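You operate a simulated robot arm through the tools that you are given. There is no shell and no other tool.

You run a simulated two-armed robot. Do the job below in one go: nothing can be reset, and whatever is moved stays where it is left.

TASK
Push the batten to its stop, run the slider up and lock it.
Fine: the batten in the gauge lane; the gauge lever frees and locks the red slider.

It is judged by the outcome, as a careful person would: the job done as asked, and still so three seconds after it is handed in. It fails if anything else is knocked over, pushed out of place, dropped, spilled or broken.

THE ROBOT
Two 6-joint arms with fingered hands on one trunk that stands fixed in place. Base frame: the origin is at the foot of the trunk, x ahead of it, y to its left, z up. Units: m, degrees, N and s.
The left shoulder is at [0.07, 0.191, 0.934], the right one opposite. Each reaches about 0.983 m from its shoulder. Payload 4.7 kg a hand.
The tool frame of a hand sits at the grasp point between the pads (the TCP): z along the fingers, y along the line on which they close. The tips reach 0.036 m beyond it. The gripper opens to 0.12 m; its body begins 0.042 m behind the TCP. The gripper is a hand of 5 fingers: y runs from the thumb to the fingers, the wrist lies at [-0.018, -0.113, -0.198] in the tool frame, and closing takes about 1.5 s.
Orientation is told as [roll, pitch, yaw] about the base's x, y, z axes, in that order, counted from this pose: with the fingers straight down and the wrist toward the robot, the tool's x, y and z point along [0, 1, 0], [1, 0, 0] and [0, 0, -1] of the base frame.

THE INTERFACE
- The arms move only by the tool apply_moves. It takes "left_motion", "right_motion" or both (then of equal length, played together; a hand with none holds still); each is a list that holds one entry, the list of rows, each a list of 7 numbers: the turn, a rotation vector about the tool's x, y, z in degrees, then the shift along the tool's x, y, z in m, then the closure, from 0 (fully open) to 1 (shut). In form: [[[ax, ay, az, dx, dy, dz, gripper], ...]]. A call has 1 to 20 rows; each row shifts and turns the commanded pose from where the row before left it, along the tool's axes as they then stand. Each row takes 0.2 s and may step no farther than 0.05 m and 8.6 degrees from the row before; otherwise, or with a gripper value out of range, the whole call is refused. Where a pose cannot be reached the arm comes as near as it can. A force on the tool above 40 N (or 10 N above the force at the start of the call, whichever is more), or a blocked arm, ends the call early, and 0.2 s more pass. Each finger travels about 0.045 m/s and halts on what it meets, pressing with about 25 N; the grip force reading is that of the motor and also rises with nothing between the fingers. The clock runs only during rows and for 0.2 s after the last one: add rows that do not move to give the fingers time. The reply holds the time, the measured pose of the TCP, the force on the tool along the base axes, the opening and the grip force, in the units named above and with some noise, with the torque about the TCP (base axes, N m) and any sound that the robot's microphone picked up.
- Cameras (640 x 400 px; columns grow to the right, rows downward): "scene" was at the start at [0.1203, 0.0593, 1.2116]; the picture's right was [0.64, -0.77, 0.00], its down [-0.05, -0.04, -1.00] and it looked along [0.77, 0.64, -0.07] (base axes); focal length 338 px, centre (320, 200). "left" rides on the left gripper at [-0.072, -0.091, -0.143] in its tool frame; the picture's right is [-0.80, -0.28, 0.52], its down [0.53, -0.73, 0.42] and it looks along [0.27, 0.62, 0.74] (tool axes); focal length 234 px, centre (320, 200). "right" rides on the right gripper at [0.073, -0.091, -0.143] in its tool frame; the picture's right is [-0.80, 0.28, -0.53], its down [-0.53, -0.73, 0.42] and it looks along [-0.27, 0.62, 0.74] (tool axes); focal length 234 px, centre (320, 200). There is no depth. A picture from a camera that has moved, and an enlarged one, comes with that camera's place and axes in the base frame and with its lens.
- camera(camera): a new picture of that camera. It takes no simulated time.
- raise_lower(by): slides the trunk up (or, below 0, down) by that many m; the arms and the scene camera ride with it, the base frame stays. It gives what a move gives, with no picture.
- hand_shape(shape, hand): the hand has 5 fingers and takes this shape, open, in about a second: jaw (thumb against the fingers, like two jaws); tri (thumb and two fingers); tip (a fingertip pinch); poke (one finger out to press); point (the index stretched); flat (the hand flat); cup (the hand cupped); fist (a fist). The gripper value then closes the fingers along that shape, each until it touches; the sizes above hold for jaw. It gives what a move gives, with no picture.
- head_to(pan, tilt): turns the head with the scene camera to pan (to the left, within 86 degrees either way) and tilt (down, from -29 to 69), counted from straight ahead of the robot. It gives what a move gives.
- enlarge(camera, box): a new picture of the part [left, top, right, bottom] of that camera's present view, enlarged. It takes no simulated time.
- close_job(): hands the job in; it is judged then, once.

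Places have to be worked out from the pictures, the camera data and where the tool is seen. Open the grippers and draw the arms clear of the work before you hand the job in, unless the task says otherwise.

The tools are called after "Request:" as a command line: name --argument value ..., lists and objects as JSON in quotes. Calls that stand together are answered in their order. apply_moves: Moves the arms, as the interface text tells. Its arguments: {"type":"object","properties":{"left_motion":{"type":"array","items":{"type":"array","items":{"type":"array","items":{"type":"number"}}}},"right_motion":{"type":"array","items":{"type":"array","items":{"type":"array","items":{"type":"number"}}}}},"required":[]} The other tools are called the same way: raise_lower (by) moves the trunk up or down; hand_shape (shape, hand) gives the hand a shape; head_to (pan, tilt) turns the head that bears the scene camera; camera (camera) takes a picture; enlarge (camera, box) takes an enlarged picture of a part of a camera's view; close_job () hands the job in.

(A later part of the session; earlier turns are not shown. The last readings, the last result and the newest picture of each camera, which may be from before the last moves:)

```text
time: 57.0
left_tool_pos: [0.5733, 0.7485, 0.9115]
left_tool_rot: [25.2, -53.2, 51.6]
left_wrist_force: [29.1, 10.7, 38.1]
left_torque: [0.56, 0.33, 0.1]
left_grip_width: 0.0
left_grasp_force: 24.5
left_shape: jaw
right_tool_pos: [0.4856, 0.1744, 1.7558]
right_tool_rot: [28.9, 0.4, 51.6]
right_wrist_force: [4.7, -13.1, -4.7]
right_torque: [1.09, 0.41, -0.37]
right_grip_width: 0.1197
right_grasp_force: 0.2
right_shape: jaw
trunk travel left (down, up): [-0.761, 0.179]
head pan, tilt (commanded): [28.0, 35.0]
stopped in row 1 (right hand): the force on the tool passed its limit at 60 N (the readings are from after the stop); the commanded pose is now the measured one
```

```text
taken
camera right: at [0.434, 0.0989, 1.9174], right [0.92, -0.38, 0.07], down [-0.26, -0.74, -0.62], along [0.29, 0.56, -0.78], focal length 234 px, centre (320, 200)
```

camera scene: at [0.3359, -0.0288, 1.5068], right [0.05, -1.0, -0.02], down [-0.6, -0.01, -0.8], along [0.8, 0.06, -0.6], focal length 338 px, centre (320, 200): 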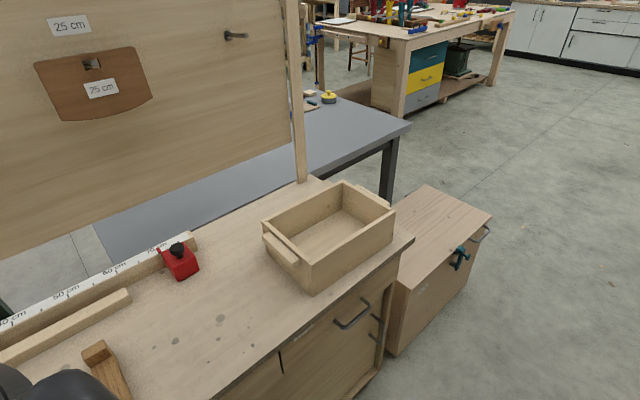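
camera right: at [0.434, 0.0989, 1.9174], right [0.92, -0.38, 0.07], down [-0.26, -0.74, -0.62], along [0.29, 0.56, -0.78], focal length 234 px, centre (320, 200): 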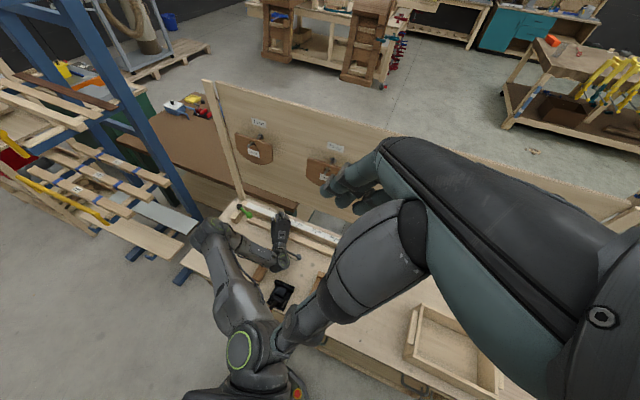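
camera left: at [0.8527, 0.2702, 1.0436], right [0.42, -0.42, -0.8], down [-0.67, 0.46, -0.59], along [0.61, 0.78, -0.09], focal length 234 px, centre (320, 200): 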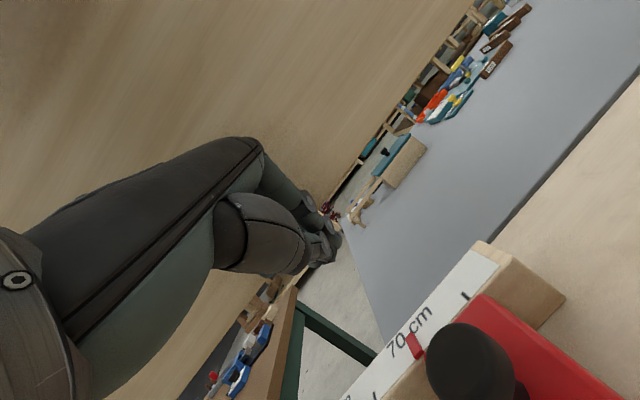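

The arms are still swinging. I'll avoid new arm targets and use a small head motion, which just lets the arms hold, so everything can come to rest.

Request:
head_to --pan 30 --tilt 36

Request:
camera --camera "scene"

Request:
camera --camera "right"

Request:
camera --camera "left"

```text
time: 57.6
left_tool_pos: [0.2555, 0.7632, 1.048]
left_tool_rot: [28.4, -38.8, 48.8]
left_wrist_force: [-3.5, 7.4, -11.4]
left_torque: [-0.05, -0.21, -0.26]
left_grip_width: 0.0
left_grasp_force: 25.2
left_shape: jaw
right_tool_pos: [0.1308, 0.2718, 1.7712]
right_tool_rot: [13.6, 1.4, 63.6]
right_wrist_force: [-0.6, 1.9, 0.6]
right_torque: [-0.13, -0.24, -0.23]
right_grip_width: 0.1199
right_grasp_force: 0.0
right_shape: jaw
trunk travel left (down, up): [-0.761, 0.179]
head pan, tilt (commanded): [30.0, 36.0]
```

```text
taken
camera scene: at [0.0764, 0.0512, 1.5195], right [0.38, -0.93, 0.01], down [-0.47, -0.2, -0.86], along [0.8, 0.32, -0.51], focal length 338 px, centre (320, 200)
```

scene: 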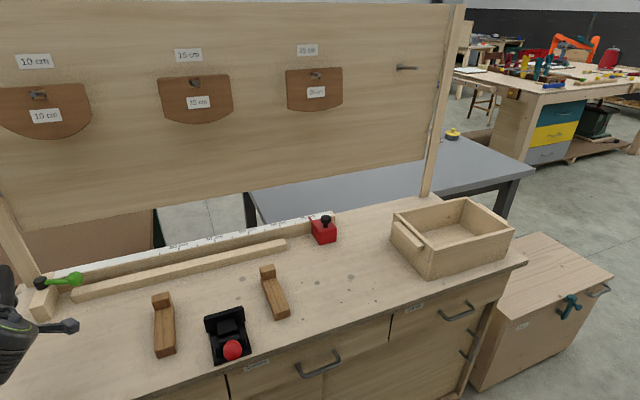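

```text
taken
camera right: at [0.0599, 0.2086, 1.9291], right [0.94, -0.15, 0.31], down [0.04, -0.85, -0.52], along [0.34, 0.5, -0.79], focal length 234 px, centre (320, 200)
```

right: 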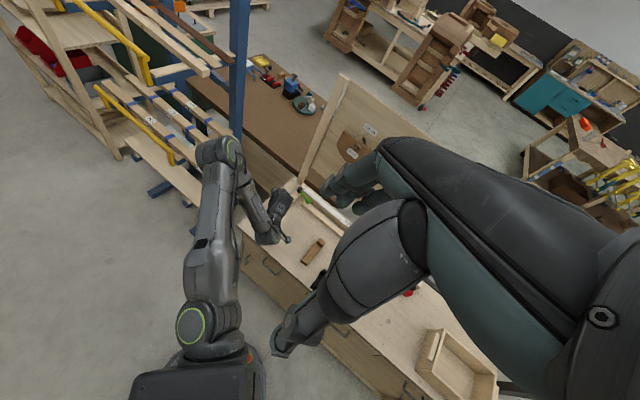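

```text
taken
camera left: at [0.271, 0.5796, 1.0605], right [0.55, -0.07, -0.83], down [-0.83, 0.07, -0.55], along [0.09, 1.0, -0.02], focal length 234 px, centre (320, 200)
```

left: 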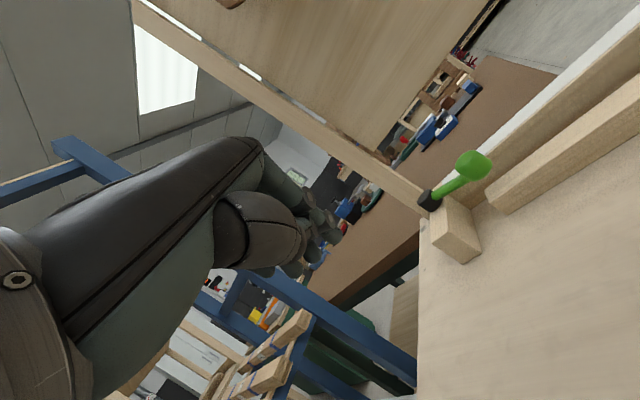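

The head is back near its original place, and the slider, tray, stops and clamp all look undisturbed. I'll let it settle further with another small head motion.

Request:
head_to --pan 35 --tilt 38

Request:
head_to --pan 40 --tilt 35

Request:
camera --camera "scene"

Request:
camera --camera "right"

```text
time: 58.3
left_tool_pos: [0.3865, 0.7853, 1.0226]
left_tool_rot: [21.3, -37.5, 48.2]
left_wrist_force: [0.1, -0.5, 0.8]
left_torque: [0.02, -0.03, 0.03]
left_grip_width: 0.0002
left_grasp_force: 24.9
left_shape: jaw
right_tool_pos: [0.2157, 0.3181, 1.7396]
right_tool_rot: [9.9, 1.2, 52.2]
right_wrist_force: [-7.4, -0.6, 0.3]
right_torque: [-0.02, -0.63, -0.38]
right_grip_width: 0.1198
right_grasp_force: 0.0
right_shape: jaw
trunk travel left (down, up): [-0.761, 0.179]
head pan, tilt (commanded): [35.0, 38.0]
```

```text
time: 58.9
left_tool_pos: [0.382, 0.7768, 1.0288]
left_tool_rot: [21.5, -37.6, 48.1]
left_wrist_force: [-0.3, -1.3, 0.5]
left_torque: [-0.02, 0.02, 0.04]
left_grip_width: 0.0
left_grasp_force: 25.5
left_shape: jaw
right_tool_pos: [0.2143, 0.3015, 1.7453]
right_tool_rot: [10.4, 0.8, 52.8]
right_wrist_force: [-5.0, 3.1, 1.0]
right_torque: [-0.14, -0.39, -0.01]
right_grip_width: 0.12
right_grasp_force: 0.1
right_shape: jaw
trunk travel left (down, up): [-0.761, 0.179]
head pan, tilt (commanded): [40.0, 35.0]
```

```text
taken
camera scene: at [0.1138, 0.0616, 1.5146], right [0.63, -0.77, 0.0], down [-0.42, -0.35, -0.84], along [0.65, 0.53, -0.54], focal length 338 px, centre (320, 200)
```

scene: 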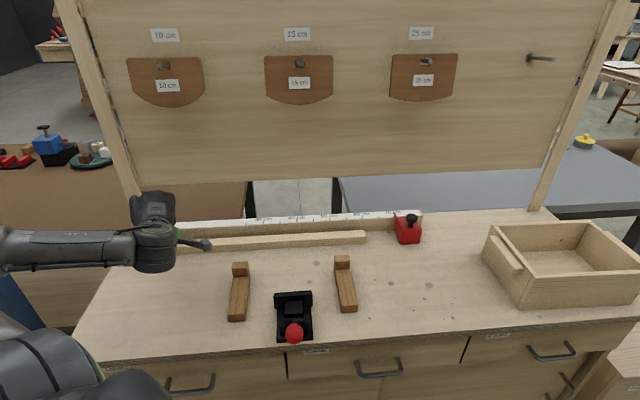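

```text
taken
camera right: at [0.1242, 0.2563, 1.8991], right [0.88, -0.31, 0.37], down [-0.09, -0.86, -0.5], along [0.47, 0.41, -0.78], focal length 234 px, centre (320, 200)
```

right: 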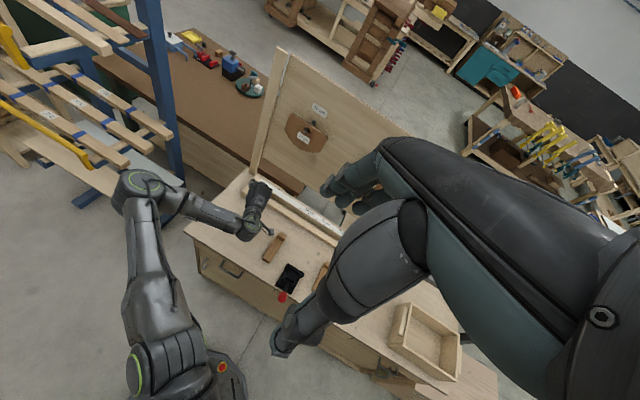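

Things have settled: the head is back to normal and the hand rests near the lever end. I'll check each bench item closely for any displacement.

Request:
enlarge --camera "scene" --box '[100, 190, 260, 290]'

Request:
enlarge --camera "scene" --box '[330, 180, 490, 280]'

Request:
camera --camera "left"

Request:
enlarge --camera "right" --box '[180, 160, 500, 400]'

```text
4.00 times, centred on (180, 240) of scene
camera zoom: at [0.1138, 0.0616, 1.5146], right [0.63, -0.77, 0.0], down [-0.42, -0.35, -0.84], along [0.65, 0.53, -0.54], focal length 1352 px, centre (880, 40)
```

zoom: 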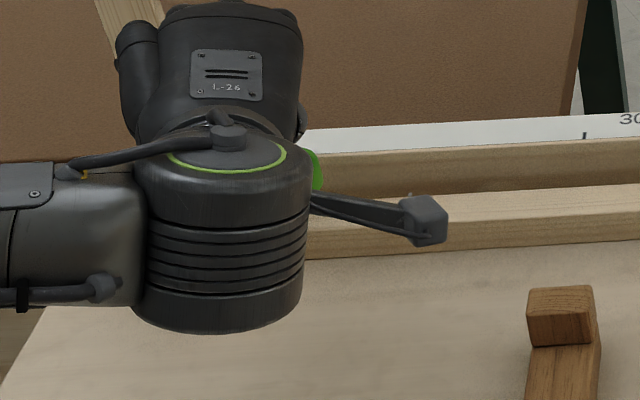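

```text
4.00 times, centred on (410, 230) of scene
camera zoom: at [0.1138, 0.0616, 1.5146], right [0.63, -0.77, 0.0], down [-0.42, -0.35, -0.84], along [0.65, 0.53, -0.54], focal length 1352 px, centre (-40, 80)
```

zoom: 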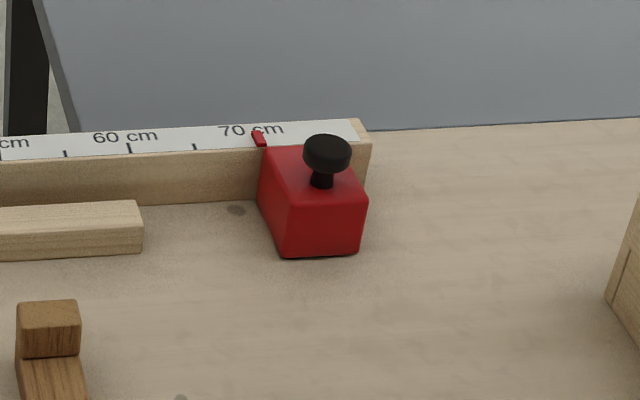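

```text
taken
camera left: at [0.3799, 0.5951, 1.0565], right [0.59, -0.18, -0.79], down [-0.79, 0.09, -0.61], along [0.18, 0.98, -0.09], focal length 234 px, centre (320, 200)
```

left: 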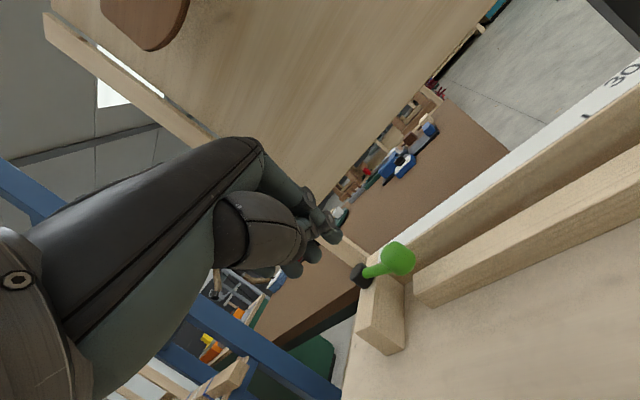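

```text
1.67 times, centred on (340, 280) of right
camera zoom: at [0.1242, 0.2563, 1.8991], right [0.88, -0.31, 0.37], down [-0.09, -0.86, -0.5], along [0.47, 0.41, -0.78], focal length 390 px, centre (287, 67)
```

zoom: 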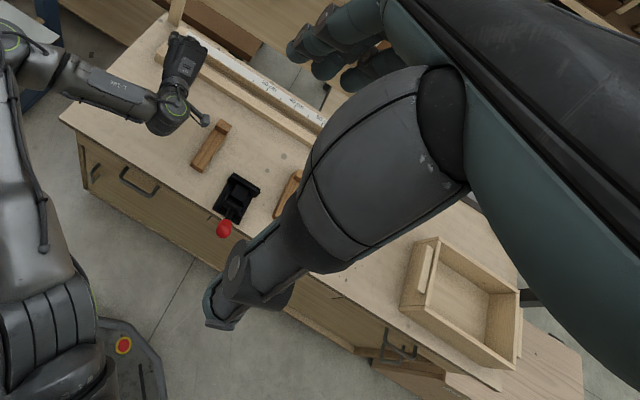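

The lever is unchanged (knob at (0.427, 0.84), hub at (0.39, 0.92)), and the slider pointer still sits just past 70 cm. I'll zoom on the lever and stop end from the left camera to see the batten gap.

Request:
enlarge --camera "left" --box '[330, 180, 640, 374]'

Request:
enlarge --camera "right" --box '[100, 160, 360, 330]'

```text
2.06 times, centred on (485, 277) of left
camera zoom: at [0.3799, 0.5951, 1.0565], right [0.59, -0.18, -0.79], down [-0.79, 0.09, -0.61], along [0.18, 0.98, -0.09], focal length 483 px, centre (-20, 41)
```

zoom: 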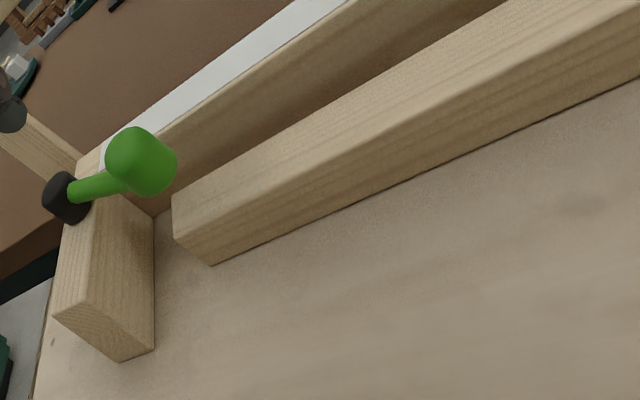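

```text
2.35 times, centred on (230, 245) of right
camera zoom: at [0.1242, 0.2563, 1.8991], right [0.88, -0.31, 0.37], down [-0.09, -0.86, -0.5], along [0.47, 0.41, -0.78], focal length 551 px, centre (532, 94)
```

zoom: 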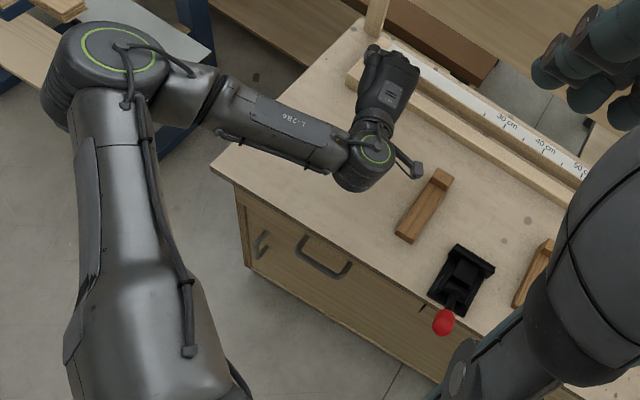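

The batten is unmoved, still about 4 cm from the stop, and all items are in place. The head is slightly deflected and the right hand reads a small steady force, so the right arm is probably leaning on the head. I'll ease it gently forward and right.

Request:
apply_moves --right_motion '[[[0, 0, 0, -0.0305, -0.0078, -0.0056, 0], [0, 0, 0, -0.0305, -0.0078, -0.0056, 0], [0, 0, 0, -0.0305, -0.0078, -0.0056, 0]]]'

Request:
camera --camera "scene"

```text
time: 59.7
left_tool_pos: [0.3859, 0.7703, 1.0318]
left_tool_rot: [21.8, -37.6, 48.0]
left_wrist_force: [0.7, -0.7, 0.7]
left_torque: [-0.01, 0.02, 0.01]
left_grip_width: 0.0
left_grasp_force: 24.4
left_shape: jaw
right_tool_pos: [0.2187, 0.2345, 1.7802]
right_tool_rot: [10.2, 0.4, 52.5]
right_wrist_force: [-0.2, -0.2, 0.9]
right_torque: [0.08, 0.01, 0.02]
right_grip_width: 0.1199
right_grasp_force: 0.0
right_shape: jaw
right hand out of reach, approached as far as the arm can: row 1, 2, 3
trunk travel left (down, up): [-0.761, 0.179]
head pan, tilt (commanded): [40.0, 35.0]
```

```text
taken
camera scene: at [0.1165, 0.0539, 1.5117], right [0.64, -0.77, 0.0], down [-0.44, -0.37, -0.82], along [0.63, 0.53, -0.57], focal length 338 px, centre (320, 200)
```

scene: 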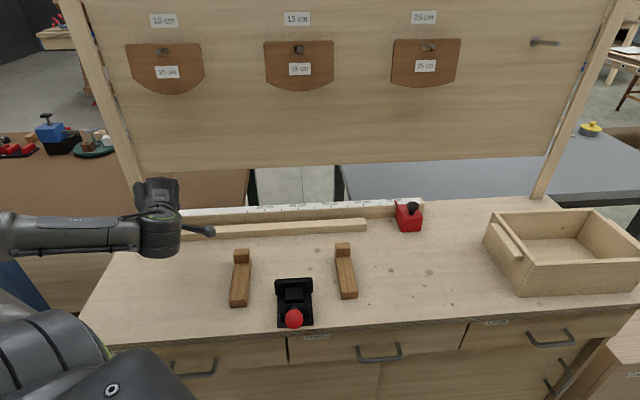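

The contact is released and the head is back in place. I'll also unwind the right hand's yaw and bring it farther right, clear of the left arm.

Request:
apply_moves --right_motion '[[[0, 0, 7.5, -0.025, 0, 0, 0], [0, 0, 7.5, -0.025, 0, 0, 0], [0, 0, 7.5, -0.025, 0, 0, 0], [0, 0, 7.5, -0.025, 0, 0, 0]]]'

Request:
camera --camera "scene"

```text
time: 60.7
left_tool_pos: [0.387, 0.7729, 1.0285]
left_tool_rot: [21.7, -37.6, 48.0]
left_wrist_force: [0.7, -0.2, -0.9]
left_torque: [-0.03, -0.01, -0.02]
left_grip_width: 0.0
left_grasp_force: 24.7
left_shape: jaw
right_tool_pos: [0.2774, 0.2082, 1.782]
right_tool_rot: [8.4, -0.5, 26.3]
right_wrist_force: [0.1, -0.1, 0.3]
right_torque: [-0.01, -0.03, 0.0]
right_grip_width: 0.12
right_grasp_force: 0.1
right_shape: jaw
right hand out of reach, approached as far as the arm can: row 1, 2, 3, 4
trunk travel left (down, up): [-0.761, 0.179]
head pan, tilt (commanded): [40.0, 35.0]
```

```text
taken
camera scene: at [0.1172, 0.0583, 1.5114], right [0.64, -0.77, 0.0], down [-0.44, -0.37, -0.82], along [0.63, 0.53, -0.57], focal length 338 px, centre (320, 200)
```

scene: 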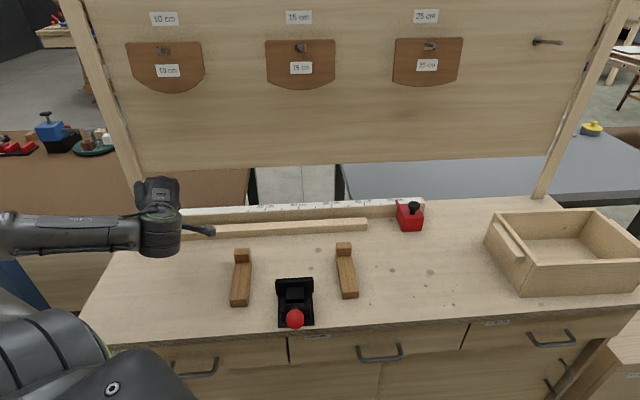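

Good, everything is calm. I'll unwind the right hand a bit more and carry it right and forward.

Request:
apply_moves --right_motion '[[[0, 0, 6.5, -0.03, 0.01, 0, 0], [0, 0, 6.5, -0.03, 0.01, 0, 0], [0, 0, 6.5, -0.03, 0.01, 0, 0], [0, 0, 6.5, -0.03, 0.01, 0, 0], [0, 0, 0, -0.03, 0.01, 0, 0], [0, 0, 0, -0.03, 0.01, 0, 0]]]'

Request:
camera --camera "right"

```text
time: 62.1
left_tool_pos: [0.3877, 0.7732, 1.0295]
left_tool_rot: [21.8, -37.7, 48.0]
left_wrist_force: [0.0, -0.4, 0.6]
left_torque: [0.02, 0.01, -0.01]
left_grip_width: 0.0001
left_grasp_force: 25.0
left_shape: jaw
right_tool_pos: [0.3265, 0.1394, 1.8231]
right_tool_rot: [11.0, -7.8, 6.8]
right_wrist_force: [-0.3, -0.1, 0.6]
right_torque: [-0.01, -0.04, 0.0]
right_grip_width: 0.1201
right_grasp_force: 0.0
right_shape: jaw
right hand out of reach, approached as far as the arm can: row 1, 2, 3, 4, 5, 6
trunk travel left (down, up): [-0.761, 0.179]
head pan, tilt (commanded): [40.0, 35.0]
```

```text
taken
camera right: at [0.2108, 0.1703, 1.9636], right [0.33, -0.86, 0.4], down [-0.6, -0.51, -0.61], along [0.73, -0.04, -0.68], focal length 234 px, centre (320, 200)
```

right: 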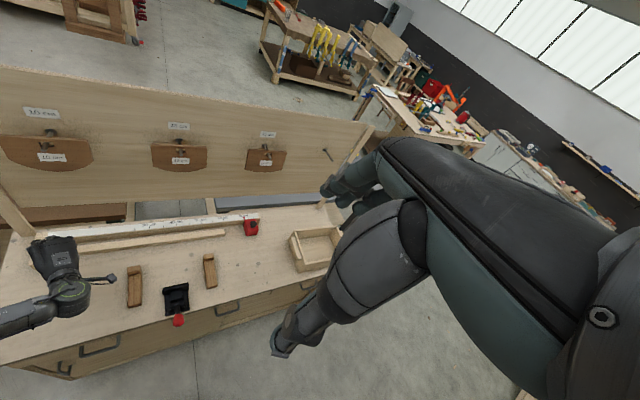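

The right arm is parked high and clear. Now I'll bring the left hand's closed fingers down in front of the green lever's knob, which should touch nothing at this stage.

Request:
apply_moves --left_motion '[[[0, 0, 0, -0.0058, -0.009, 0.0167, 1], [0, 0, 0, -0.0058, -0.009, 0.0167, 1]]]'

Request:
camera --camera "left"

Request:
enlarge --camera "scene" --box '[80, 160, 240, 260]'

```text
time: 62.7
left_tool_pos: [0.3893, 0.7806, 0.9889]
left_tool_rot: [21.8, -37.6, 48.0]
left_wrist_force: [0.0, 0.1, -1.0]
left_torque: [0.0, 0.0, 0.0]
left_grip_width: 0.0001
left_grasp_force: 24.8
left_shape: jaw
right_tool_pos: [0.3269, 0.1423, 1.8223]
right_tool_rot: [10.9, -7.8, 6.7]
right_wrist_force: [-0.6, -0.3, 0.6]
right_torque: [-0.06, 0.01, -0.02]
right_grip_width: 0.12
right_grasp_force: 0.0
right_shape: jaw
trunk travel left (down, up): [-0.761, 0.179]
head pan, tilt (commanded): [40.0, 35.0]
```

```text
taken
camera left: at [0.3878, 0.5986, 1.0174], right [0.58, -0.18, -0.79], down [-0.79, 0.09, -0.6], along [0.18, 0.98, -0.09], focal length 234 px, centre (320, 200)
```

left: 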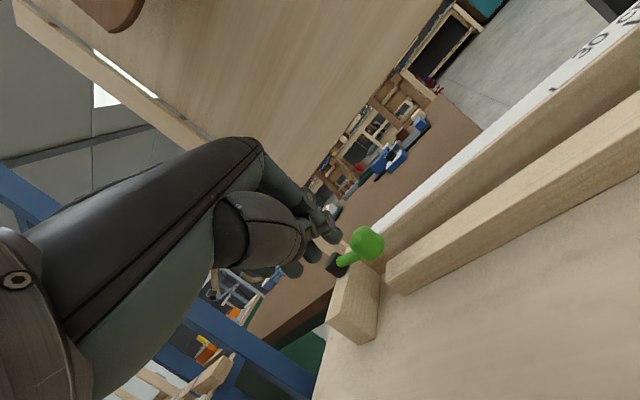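

```text
4.00 times, centred on (160, 210) of scene
camera zoom: at [0.1174, 0.0582, 1.5114], right [0.64, -0.77, 0.0], down [-0.44, -0.37, -0.82], along [0.63, 0.53, -0.57], focal length 1352 px, centre (960, 160)
```

zoom: 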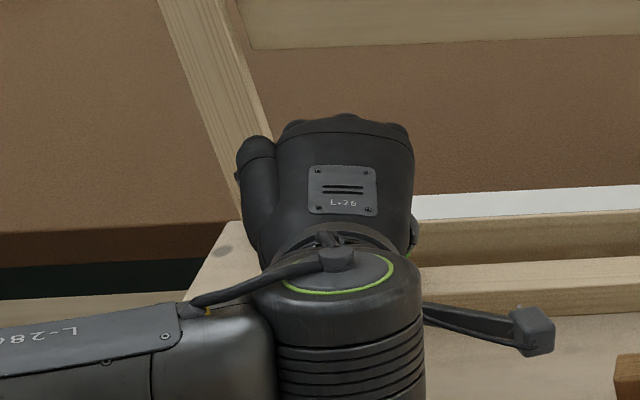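

The fingertips are in front of the knob and about 4 cm above it. I'll lower straight down to knob height, keeping about 2 cm in front of it.

Request:
apply_moves --left_motion '[[[0, 0, 0, -0.0054, -0.0113, 0.0136, 1], [0, 0, 0, -0.0054, -0.0113, 0.0136, 1]]]'

Request:
camera --camera "left"

Request:
enlarge --camera "left" --box '[240, 180, 440, 320]'

```text
time: 63.3
left_tool_pos: [0.3907, 0.779, 0.9532]
left_tool_rot: [21.7, -37.6, 48.0]
left_wrist_force: [-0.1, 0.0, 0.5]
left_torque: [0.0, 0.01, -0.02]
left_grip_width: 0.0001
left_grasp_force: 24.7
left_shape: jaw
right_tool_pos: [0.3274, 0.1427, 1.823]
right_tool_rot: [10.9, -7.7, 6.8]
right_wrist_force: [0.4, 0.2, -0.2]
right_torque: [-0.02, 0.02, 0.03]
right_grip_width: 0.1201
right_grasp_force: 0.1
right_shape: jaw
trunk travel left (down, up): [-0.761, 0.179]
head pan, tilt (commanded): [40.0, 35.0]
```

```text
taken
camera left: at [0.3878, 0.5987, 0.9803], right [0.58, -0.18, -0.79], down [-0.79, 0.09, -0.6], along [0.18, 0.98, -0.09], focal length 234 px, centre (320, 200)
```

left: 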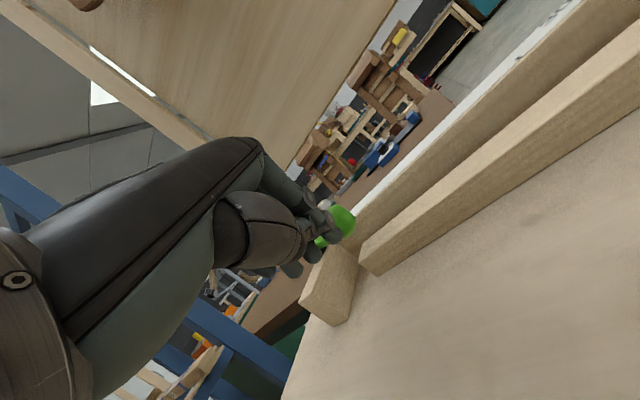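

```text
2.86 times, centred on (340, 250) of left
camera zoom: at [0.3878, 0.5987, 0.9803], right [0.58, -0.18, -0.79], down [-0.79, 0.09, -0.6], along [0.18, 0.98, -0.09], focal length 669 px, centre (263, 57)
```

zoom: 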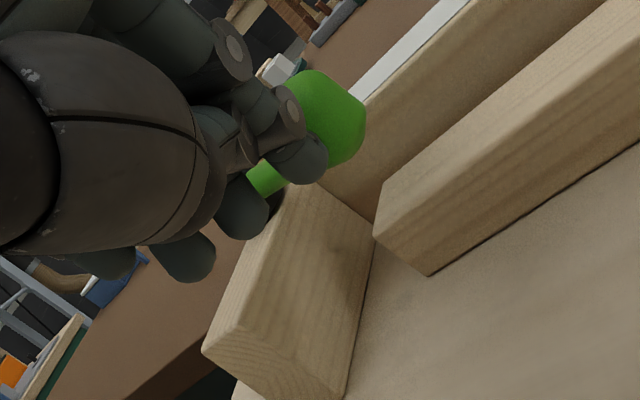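

The fingertips stand just in front of the knob. I'll press toward the fence in 1 cm steps and watch the force and whether the lever turns.

Request:
apply_moves --left_motion '[[[0, 0, 0, -0.0027, 0.0079, 0.0055, 1], [0, 0, 0, -0.0027, 0.0079, 0.0055, 1], [0, 0, 0, -0.0014, 0.004, 0.0027, 1]]]'

Request:
enlarge --camera "left" --box '[240, 180, 440, 320]'

```text
time: 64.1
left_tool_pos: [0.4053, 0.7935, 0.9557]
left_tool_rot: [21.7, -37.7, 48.0]
left_wrist_force: [-13.8, -22.8, 2.7]
left_torque: [-0.34, 0.22, 0.06]
left_grip_width: 0.0001
left_grasp_force: 24.7
left_shape: jaw
right_tool_pos: [0.3231, 0.1349, 1.8238]
right_tool_rot: [11.1, -7.9, 6.7]
right_wrist_force: [-0.4, 0.3, -0.1]
right_torque: [-0.01, 0.03, -0.02]
right_grip_width: 0.12
right_grasp_force: 0.0
right_shape: jaw
trunk travel left (down, up): [-0.761, 0.179]
head pan, tilt (commanded): [40.0, 35.0]
```

```text
2.86 times, centred on (340, 250) of left
camera zoom: at [0.4032, 0.6122, 0.9834], right [0.58, -0.18, -0.79], down [-0.79, 0.09, -0.6], along [0.18, 0.98, -0.08], focal length 669 px, centre (263, 57)
```

zoom: 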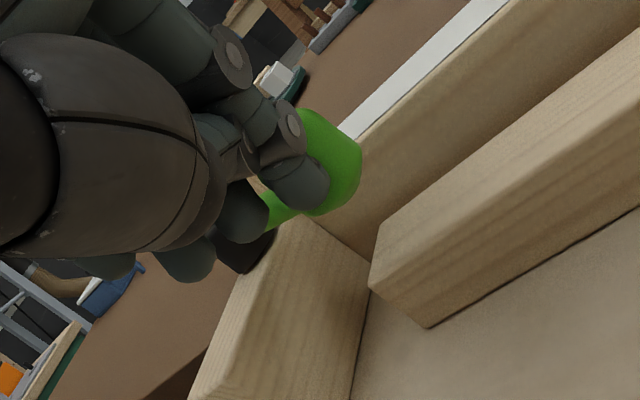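

At 27 N toward the fence the lever did not budge, so that side is its stop and it must swing the other way, toward the front. I'll back off and up, then turn the fingers straight down so I can take the knob between thumb and fingers.

Request:
apply_moves --left_motion '[[[0, 0, 0, 0.0055, -0.0159, -0.011, 1], [0, 0, 0, 0.0164, -0.0041, -0.0375, 1], [0, 0, 0, 0.0164, -0.0041, -0.0375, 1], [0, 0, 0, 0.0164, -0.0041, -0.0375, 1]]]'

Request:
apply_moves --left_motion '[[[5.35, -4.47, 1.6, 0, 0, 0, 1], [5.35, -4.47, 1.6, 0, 0, 0, 1]]]'

Request:
camera --camera "left"

Request:
camera --camera "scene"

```text
time: 65.1
left_tool_pos: [0.3346, 0.7222, 1.0442]
left_tool_rot: [21.9, -37.6, 48.1]
left_wrist_force: [0.2, -0.2, 0.2]
left_torque: [0.02, 0.03, 0.02]
left_grip_width: 0.0
left_grasp_force: 25.6
left_shape: jaw
right_tool_pos: [0.3284, 0.1408, 1.8232]
right_tool_rot: [11.0, -7.7, 6.7]
right_wrist_force: [-0.2, -0.6, 0.0]
right_torque: [-0.01, 0.02, 0.01]
right_grip_width: 0.1198
right_grasp_force: 0.1
right_shape: jaw
trunk travel left (down, up): [-0.761, 0.179]
head pan, tilt (commanded): [40.0, 35.0]
```

```text
time: 65.7
left_tool_pos: [0.3466, 0.6988, 1.0136]
left_tool_rot: [14.7, -29.3, 48.2]
left_wrist_force: [0.0, 0.4, 0.0]
left_torque: [-0.02, 0.0, -0.03]
left_grip_width: 0.0002
left_grasp_force: 24.7
left_shape: jaw
left hand out of reach, approached as far as the arm can: row 1, 2
right_tool_pos: [0.3257, 0.144, 1.8221]
right_tool_rot: [10.9, -7.8, 6.9]
right_wrist_force: [0.1, 0.1, 0.9]
right_torque: [-0.03, -0.04, 0.01]
right_grip_width: 0.1201
right_grasp_force: 0.0
right_shape: jaw
trunk travel left (down, up): [-0.761, 0.179]
head pan, tilt (commanded): [40.0, 35.0]
```

```text
taken
camera left: at [0.3347, 0.5254, 1.0724], right [0.55, -0.35, -0.76], down [-0.8, 0.04, -0.6], along [0.24, 0.94, -0.26], focal length 234 px, centre (320, 200)
```

left: 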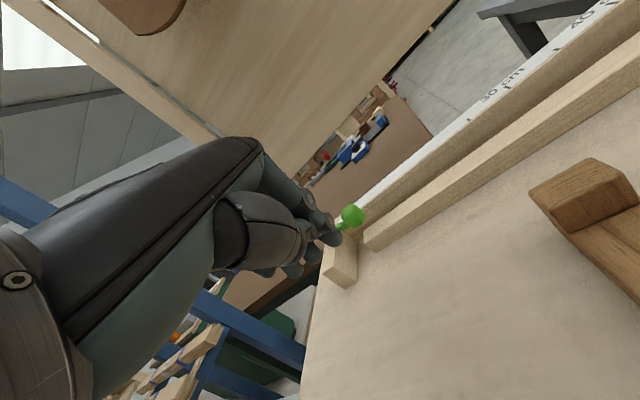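

```text
taken
camera scene: at [0.1164, 0.0595, 1.5115], right [0.64, -0.77, 0.0], down [-0.44, -0.37, -0.82], along [0.63, 0.53, -0.57], focal length 338 px, centre (320, 200)
```

scene: 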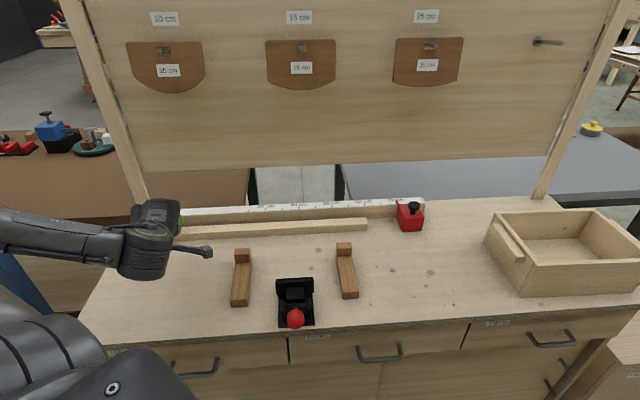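

Straight-down fingers are out of reach here, but I can instead sweep the knob sideways. The lever points slightly forward of the fence line, so pushing its knob to the left turns it toward the front. I'll level the roll (pitch about -35°, yaw 45°) at a safe height.

Request:
apply_moves --left_motion '[[[-2.0, -5.5, 0.65, 0, -0.01, -0.01, 1], [-2.0, -5.5, 0.65, 0, -0.01, -0.01, 1], [-2.0, -5.5, 0.65, 0, -0.01, -0.01, 1]]]'

Request:
camera --camera "scene"

```text
time: 66.5
left_tool_pos: [0.3236, 0.6635, 1.0237]
left_tool_rot: [0.0, -34.9, 45.1]
left_wrist_force: [0.7, 0.7, 0.6]
left_torque: [-0.01, 0.01, 0.03]
left_grip_width: 0.0002
left_grasp_force: 25.0
left_shape: jaw
right_tool_pos: [0.3279, 0.1416, 1.8228]
right_tool_rot: [11.0, -7.6, 6.6]
right_wrist_force: [-0.2, 0.2, -0.2]
right_torque: [0.02, 0.01, 0.0]
right_grip_width: 0.12
right_grasp_force: 0.1
right_shape: jaw
trunk travel left (down, up): [-0.761, 0.179]
head pan, tilt (commanded): [40.0, 35.0]
```

```text
taken
camera scene: at [0.1185, 0.0572, 1.5112], right [0.64, -0.77, 0.0], down [-0.44, -0.37, -0.82], along [0.63, 0.53, -0.57], focal length 338 px, centre (320, 200)
```

scene: 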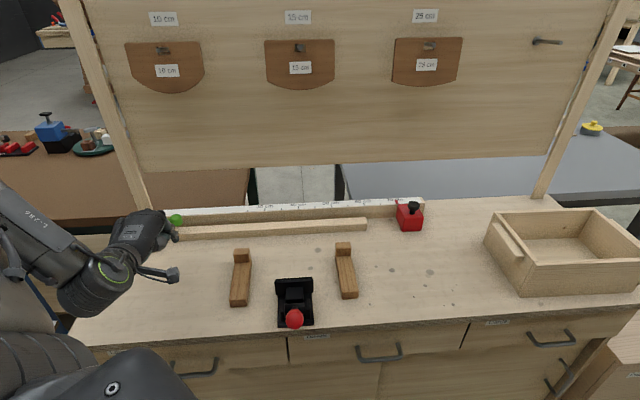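

That pose is clean: tool x now lies along the fence, and there are no warnings. I'll move in toward the lane at safe height, to a point just right of the lever knob.

Request:
apply_moves --left_motion '[[[0, 0, 0, -0.003, 0.028, 0.0196, 1], [0, 0, 0, -0.003, 0.028, 0.0196, 1], [0, 0, 0, -0.003, 0.028, 0.0196, 1], [0, 0, 0, -0.003, 0.028, 0.0196, 1], [0, 0, 0, -0.003, 0.028, 0.0196, 1]]]'

Request:
camera --camera "left"

Request:
camera --camera "scene"

```text
time: 67.7
left_tool_pos: [0.4554, 0.7754, 1.0205]
left_tool_rot: [0.0, -34.9, 44.9]
left_wrist_force: [-0.8, 0.4, -0.9]
left_torque: [-0.04, -0.01, 0.03]
left_grip_width: 0.0
left_grasp_force: 24.9
left_shape: jaw
right_tool_pos: [0.3279, 0.1432, 1.8212]
right_tool_rot: [10.9, -7.7, 6.7]
right_wrist_force: [-0.2, 0.4, -0.3]
right_torque: [-0.03, 0.04, 0.01]
right_grip_width: 0.12
right_grasp_force: 0.1
right_shape: jaw
trunk travel left (down, up): [-0.761, 0.179]
head pan, tilt (commanded): [40.0, 35.0]
```

```text
taken
camera left: at [0.3961, 0.6151, 1.0865], right [0.62, -0.52, -0.59], down [-0.63, 0.12, -0.77], along [0.47, 0.85, -0.25], focal length 234 px, centre (320, 200)
```

left: 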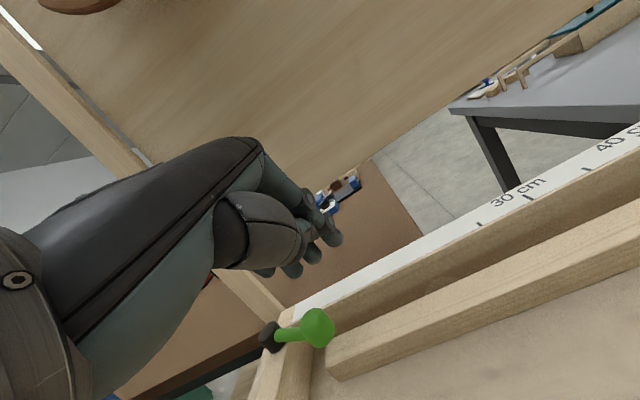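

```text
taken
camera scene: at [0.1183, 0.0588, 1.5113], right [0.64, -0.77, 0.0], down [-0.44, -0.37, -0.82], along [0.63, 0.53, -0.57], focal length 338 px, centre (320, 200)
```

scene: 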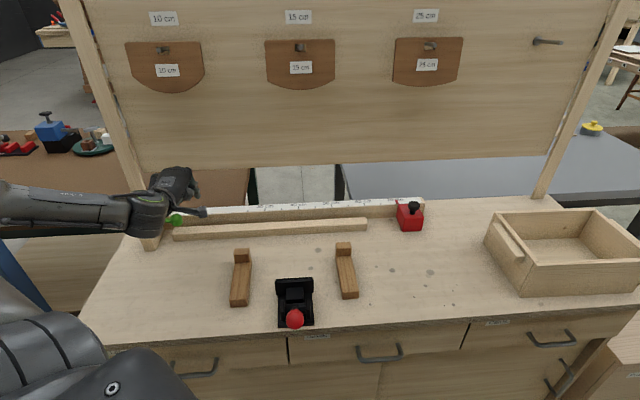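

The knob is at (0.424, 0.841), and from this picture the little finger lies about 6.5 cm to the tool +x side. That explains the earlier event: I was already pressing against a locked slider. I'll shift right so the little finger clears the knob, then descend to knob height.

Request:
apply_moves --left_motion '[[[0, 0, 0, -0.046, 0.004, 0.003, 1], [0, 0, 0, 0, -0.0113, 0.0162, 1], [0, 0, 0, 0, -0.0113, 0.0162, 1], [0, 0, 0, 0, -0.0113, 0.0162, 1]]]'

Request:
camera --camera "left"

Request:
enlarge --camera "scene" --box '[100, 150, 260, 250]'

```text
time: 68.7
left_tool_pos: [0.492, 0.7461, 0.9628]
left_tool_rot: [0.1, -34.9, 45.0]
left_wrist_force: [0.2, 0.5, -0.3]
left_torque: [0.02, 0.0, -0.02]
left_grip_width: 0.0
left_grasp_force: 25.1
left_shape: jaw
right_tool_pos: [0.3283, 0.1419, 1.8226]
right_tool_rot: [11.0, -7.7, 6.6]
right_wrist_force: [0.0, 0.4, 0.0]
right_torque: [-0.01, 0.01, 0.05]
right_grip_width: 0.1198
right_grasp_force: 0.0
right_shape: jaw
trunk travel left (down, up): [-0.761, 0.179]
head pan, tilt (commanded): [40.0, 35.0]
```

```text
taken
camera left: at [0.4322, 0.5854, 1.0274], right [0.62, -0.52, -0.59], down [-0.63, 0.12, -0.77], along [0.47, 0.85, -0.25], focal length 234 px, centre (320, 200)
```

left: 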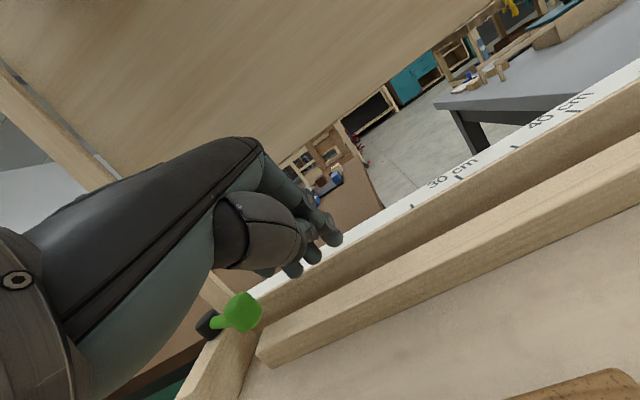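

```text
4.00 times, centred on (180, 200) of scene
camera zoom: at [0.1183, 0.0579, 1.5114], right [0.64, -0.77, 0.0], down [-0.44, -0.37, -0.82], along [0.63, 0.53, -0.57], focal length 1352 px, centre (880, 200)
```

zoom: 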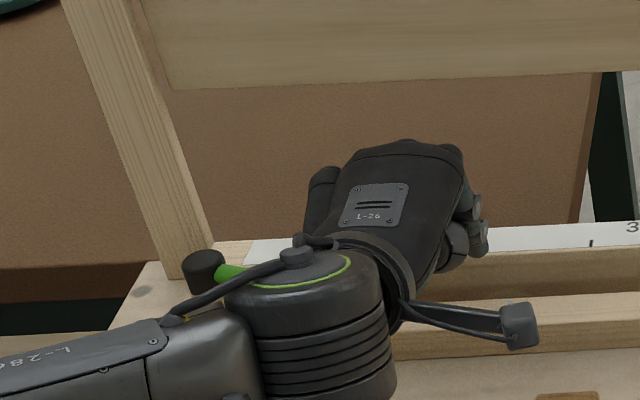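

Clear of everything so far. I'll lower the last 2 cm to knob height and sweep left 2.5 cm, which should just bring the little finger to the knob.

Request:
apply_moves --left_motion '[[[0, 0, 0, 0, -0.0122, 0.0174, 1], [0, 0, 0, 0.0083, 0, 0, 1], [0, 0, 0, 0.0083, 0, 0, 1], [0, 0, 0, 0.0083, 0, 0, 1]]]'

Request:
camera --camera "left"

Request:
enlarge --camera "scene" --box '[100, 150, 260, 250]'

```text
time: 69.7
left_tool_pos: [0.4718, 0.764, 0.9436]
left_tool_rot: [0.1, -34.8, 45.1]
left_wrist_force: [-0.3, 0.3, -0.1]
left_torque: [0.05, -0.04, -0.02]
left_grip_width: 0.0
left_grasp_force: 25.4
left_shape: jaw
right_tool_pos: [0.3258, 0.1409, 1.8223]
right_tool_rot: [10.9, -7.8, 6.7]
right_wrist_force: [0.5, 0.9, -0.3]
right_torque: [0.0, 0.0, 0.0]
right_grip_width: 0.12
right_grasp_force: 0.1
right_shape: jaw
trunk travel left (down, up): [-0.761, 0.179]
head pan, tilt (commanded): [40.0, 35.0]
```

```text
taken
camera left: at [0.4131, 0.6032, 1.0066], right [0.62, -0.52, -0.59], down [-0.63, 0.12, -0.77], along [0.47, 0.85, -0.25], focal length 234 px, centre (320, 200)
```

left: 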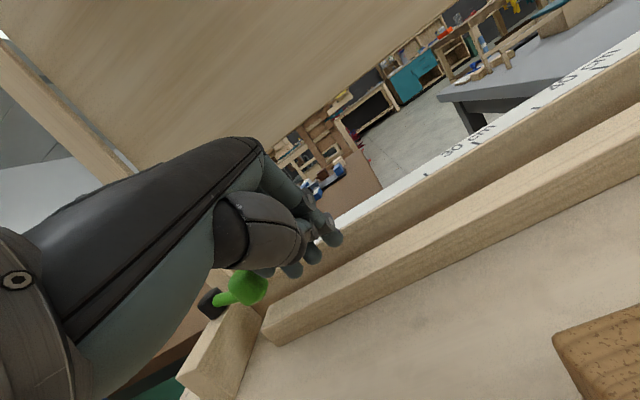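

```text
4.00 times, centred on (180, 200) of scene
camera zoom: at [0.1172, 0.0578, 1.5114], right [0.64, -0.77, 0.0], down [-0.44, -0.37, -0.82], along [0.63, 0.53, -0.57], focal length 1352 px, centre (880, 200)
```

zoom: 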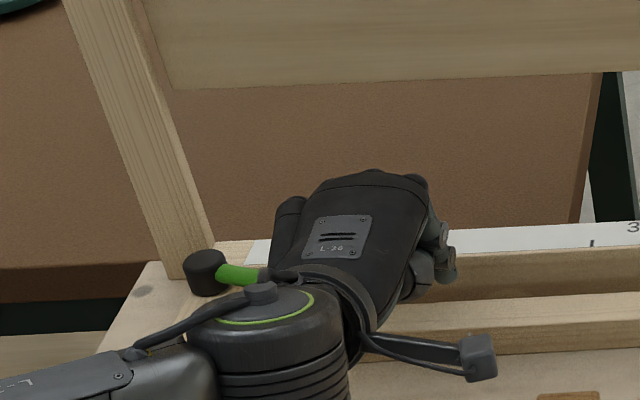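

No contact yet; the little finger is right next to the knob. I'll sweep 1 cm more to the left and check.

Request:
apply_moves --left_motion '[[[0, 0, 0, 0.005, 0, 0, 1], [0, 0, 0, 0.005, 0, 0, 1]]]'

Request:
enlarge --camera "left" --box '[170, 200, 390, 340]'

```text
time: 70.3
left_tool_pos: [0.4655, 0.7709, 0.9423]
left_tool_rot: [0.0, -35.0, 45.1]
left_wrist_force: [0.6, -1.1, 0.0]
left_torque: [0.04, 0.03, 0.0]
left_grip_width: 0.0001
left_grasp_force: 25.3
left_shape: jaw
right_tool_pos: [0.3265, 0.1419, 1.8225]
right_tool_rot: [11.0, -7.8, 6.7]
right_wrist_force: [-0.7, -0.3, -0.2]
right_torque: [-0.01, 0.03, -0.01]
right_grip_width: 0.12
right_grasp_force: 0.1
right_shape: jaw
trunk travel left (down, up): [-0.761, 0.179]
head pan, tilt (commanded): [40.0, 35.0]
```

```text
2.86 times, centred on (280, 270) of left
camera zoom: at [0.4066, 0.6096, 1.0068], right [0.62, -0.52, -0.59], down [-0.63, 0.12, -0.77], along [0.47, 0.85, -0.25], focal length 669 px, centre (434, 0)
```

zoom: 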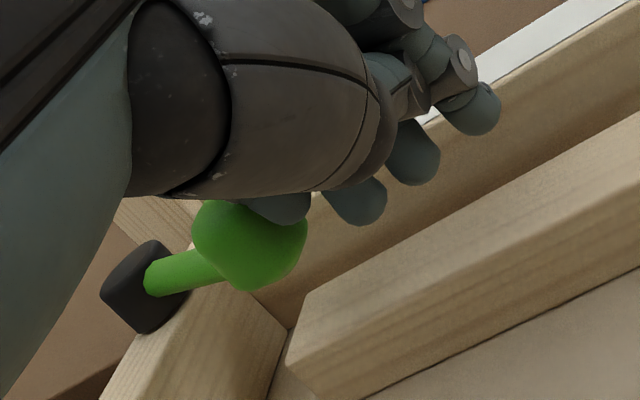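

The little finger is on the knob's back-right side, which is where I want it. Sweeping farther left should drag the knob toward the front, so I'll continue 1 cm at a time.

Request:
apply_moves --left_motion '[[[0, 0, 0, 0.005, 0, 0, 1], [0, 0, 0, 0.005, 0, 0, 1]]]'

Request:
enlarge --camera "left" --box '[170, 200, 390, 340]'

```text
time: 70.9
left_tool_pos: [0.4592, 0.7757, 0.9437]
left_tool_rot: [0.0, -34.9, 45.0]
left_wrist_force: [4.1, -8.1, 0.2]
left_torque: [0.03, 0.04, 0.15]
left_grip_width: 0.0
left_grasp_force: 25.4
left_shape: jaw
right_tool_pos: [0.3267, 0.1387, 1.823]
right_tool_rot: [10.9, -7.7, 6.7]
right_wrist_force: [-0.2, 0.2, -0.4]
right_torque: [0.03, 0.01, -0.03]
right_grip_width: 0.1203
right_grasp_force: 0.1
right_shape: jaw
trunk travel left (down, up): [-0.761, 0.179]
head pan, tilt (commanded): [40.0, 35.0]
```

```text
2.86 times, centred on (280, 270) of left
camera zoom: at [0.4006, 0.6143, 1.0078], right [0.62, -0.52, -0.59], down [-0.63, 0.12, -0.77], along [0.47, 0.85, -0.25], focal length 669 px, centre (434, 0)
```

zoom: 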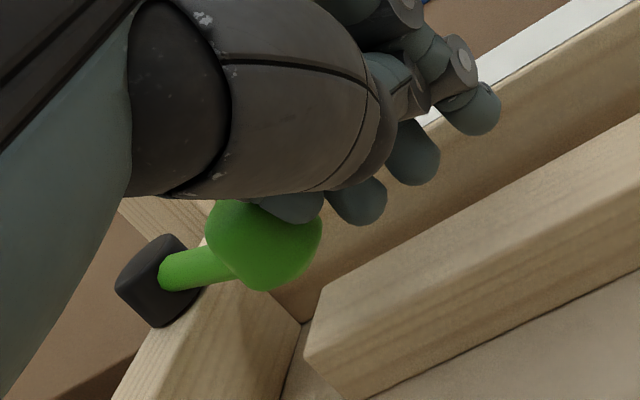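

There is about 9 N along the fence and the knob seems to have moved a few millimetres. I'll continue another 1 cm.

Request:
apply_moves --left_motion '[[[0, 0, 0, 0.005, 0, 0, 1], [0, 0, 0, 0.005, 0, 0, 1]]]'

Request:
enlarge --camera "left" --box '[170, 200, 390, 340]'

Request:
enlarge --camera "right" --box '[0, 200, 160, 300]'

```text
time: 71.5
left_tool_pos: [0.4518, 0.7812, 0.9447]
left_tool_rot: [0.1, -35.0, 44.8]
left_wrist_force: [5.4, -14.0, 3.1]
left_torque: [0.07, 0.09, 0.26]
left_grip_width: 0.0002
left_grasp_force: 25.5
left_shape: jaw
right_tool_pos: [0.3281, 0.137, 1.822]
right_tool_rot: [11.1, -7.9, 6.7]
right_wrist_force: [1.7, 0.2, -0.2]
right_torque: [0.0, 0.0, 0.01]
right_grip_width: 0.12
right_grasp_force: 0.0
right_shape: jaw
trunk travel left (down, up): [-0.761, 0.179]
head pan, tilt (commanded): [40.0, 35.0]
```

```text
2.86 times, centred on (280, 270) of left
camera zoom: at [0.3932, 0.6206, 1.0084], right [0.62, -0.52, -0.59], down [-0.63, 0.13, -0.77], along [0.47, 0.85, -0.25], focal length 669 px, centre (434, 0)
```

zoom: 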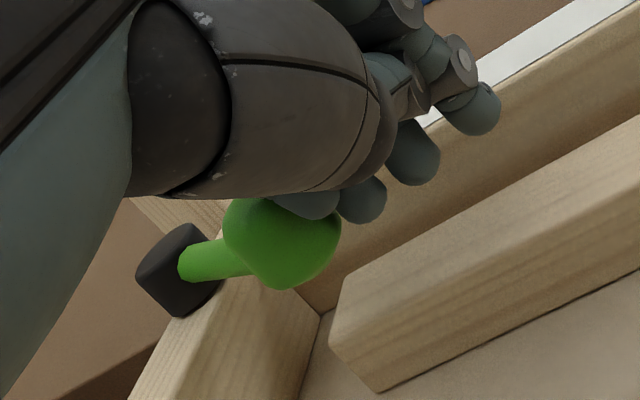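

```text
4.00 times, centred on (80, 250) of right
camera zoom: at [0.2115, 0.1671, 1.9637], right [0.33, -0.86, 0.4], down [-0.6, -0.51, -0.61], along [0.73, -0.03, -0.68], focal length 937 px, centre (1280, 0)
```

zoom: 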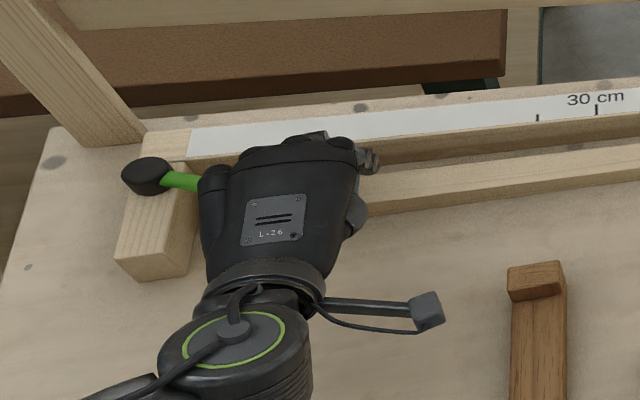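

The overhead view from the right camera shows the lever hardly turned; pushing along its length isn't effective. I'll retreat to the right and up, then try a steeper finger angle so I can hook the knob from behind and pull it forward.

Request:
apply_moves --left_motion '[[[0, 0, 0, -0.02, 0, 0, 1], [0, 0, 0, -0.02, 0, 0, 1], [0, 0, 0, 0, 0.0172, -0.0246, 1], [0, 0, 0, 0, 0.0172, -0.0246, 1]]]'

Request:
apply_moves --left_motion '[[[6, 0, 0, 0, 0, 0, 1], [6, 0, 0, 0, 0, 0, 1]]]'

Request:
enlarge --camera "right" --box '[0, 200, 160, 300]'

```text
time: 72.5
left_tool_pos: [0.4797, 0.7563, 1.0027]
left_tool_rot: [0.0, -35.0, 45.1]
left_wrist_force: [0.0, 0.7, 0.5]
left_torque: [0.01, 0.0, 0.0]
left_grip_width: 0.0
left_grasp_force: 24.7
left_shape: jaw
right_tool_pos: [0.3262, 0.1407, 1.8223]
right_tool_rot: [10.9, -7.8, 6.7]
right_wrist_force: [0.1, -0.2, 0.5]
right_torque: [-0.02, -0.02, -0.01]
right_grip_width: 0.1201
right_grasp_force: 0.1
right_shape: jaw
trunk travel left (down, up): [-0.761, 0.179]
head pan, tilt (commanded): [40.0, 35.0]
```

```text
time: 73.1
left_tool_pos: [0.4796, 0.755, 1.003]
left_tool_rot: [0.1, -22.9, 45.2]
left_wrist_force: [0.2, 0.0, -0.1]
left_torque: [0.01, -0.02, -0.01]
left_grip_width: 0.0
left_grasp_force: 25.1
left_shape: jaw
right_tool_pos: [0.3271, 0.1402, 1.8222]
right_tool_rot: [11.0, -7.7, 6.8]
right_wrist_force: [-0.1, 0.1, -0.2]
right_torque: [-0.01, 0.01, -0.03]
right_grip_width: 0.12
right_grasp_force: 0.1
right_shape: jaw
trunk travel left (down, up): [-0.761, 0.179]
head pan, tilt (commanded): [40.0, 35.0]
```

```text
4.00 times, centred on (80, 250) of right
camera zoom: at [0.2114, 0.1702, 1.9633], right [0.33, -0.86, 0.4], down [-0.6, -0.52, -0.61], along [0.73, -0.04, -0.68], focal length 937 px, centre (1280, 0)
```

zoom: 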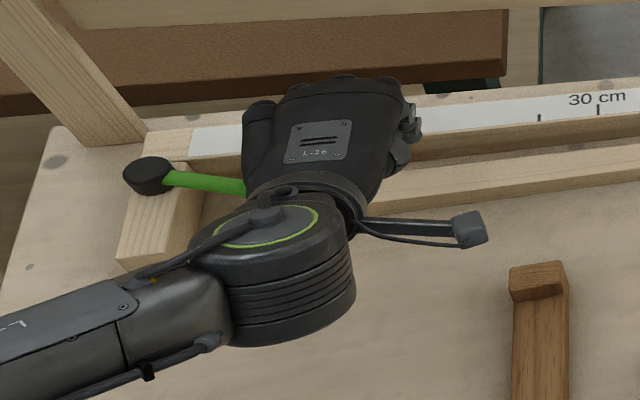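

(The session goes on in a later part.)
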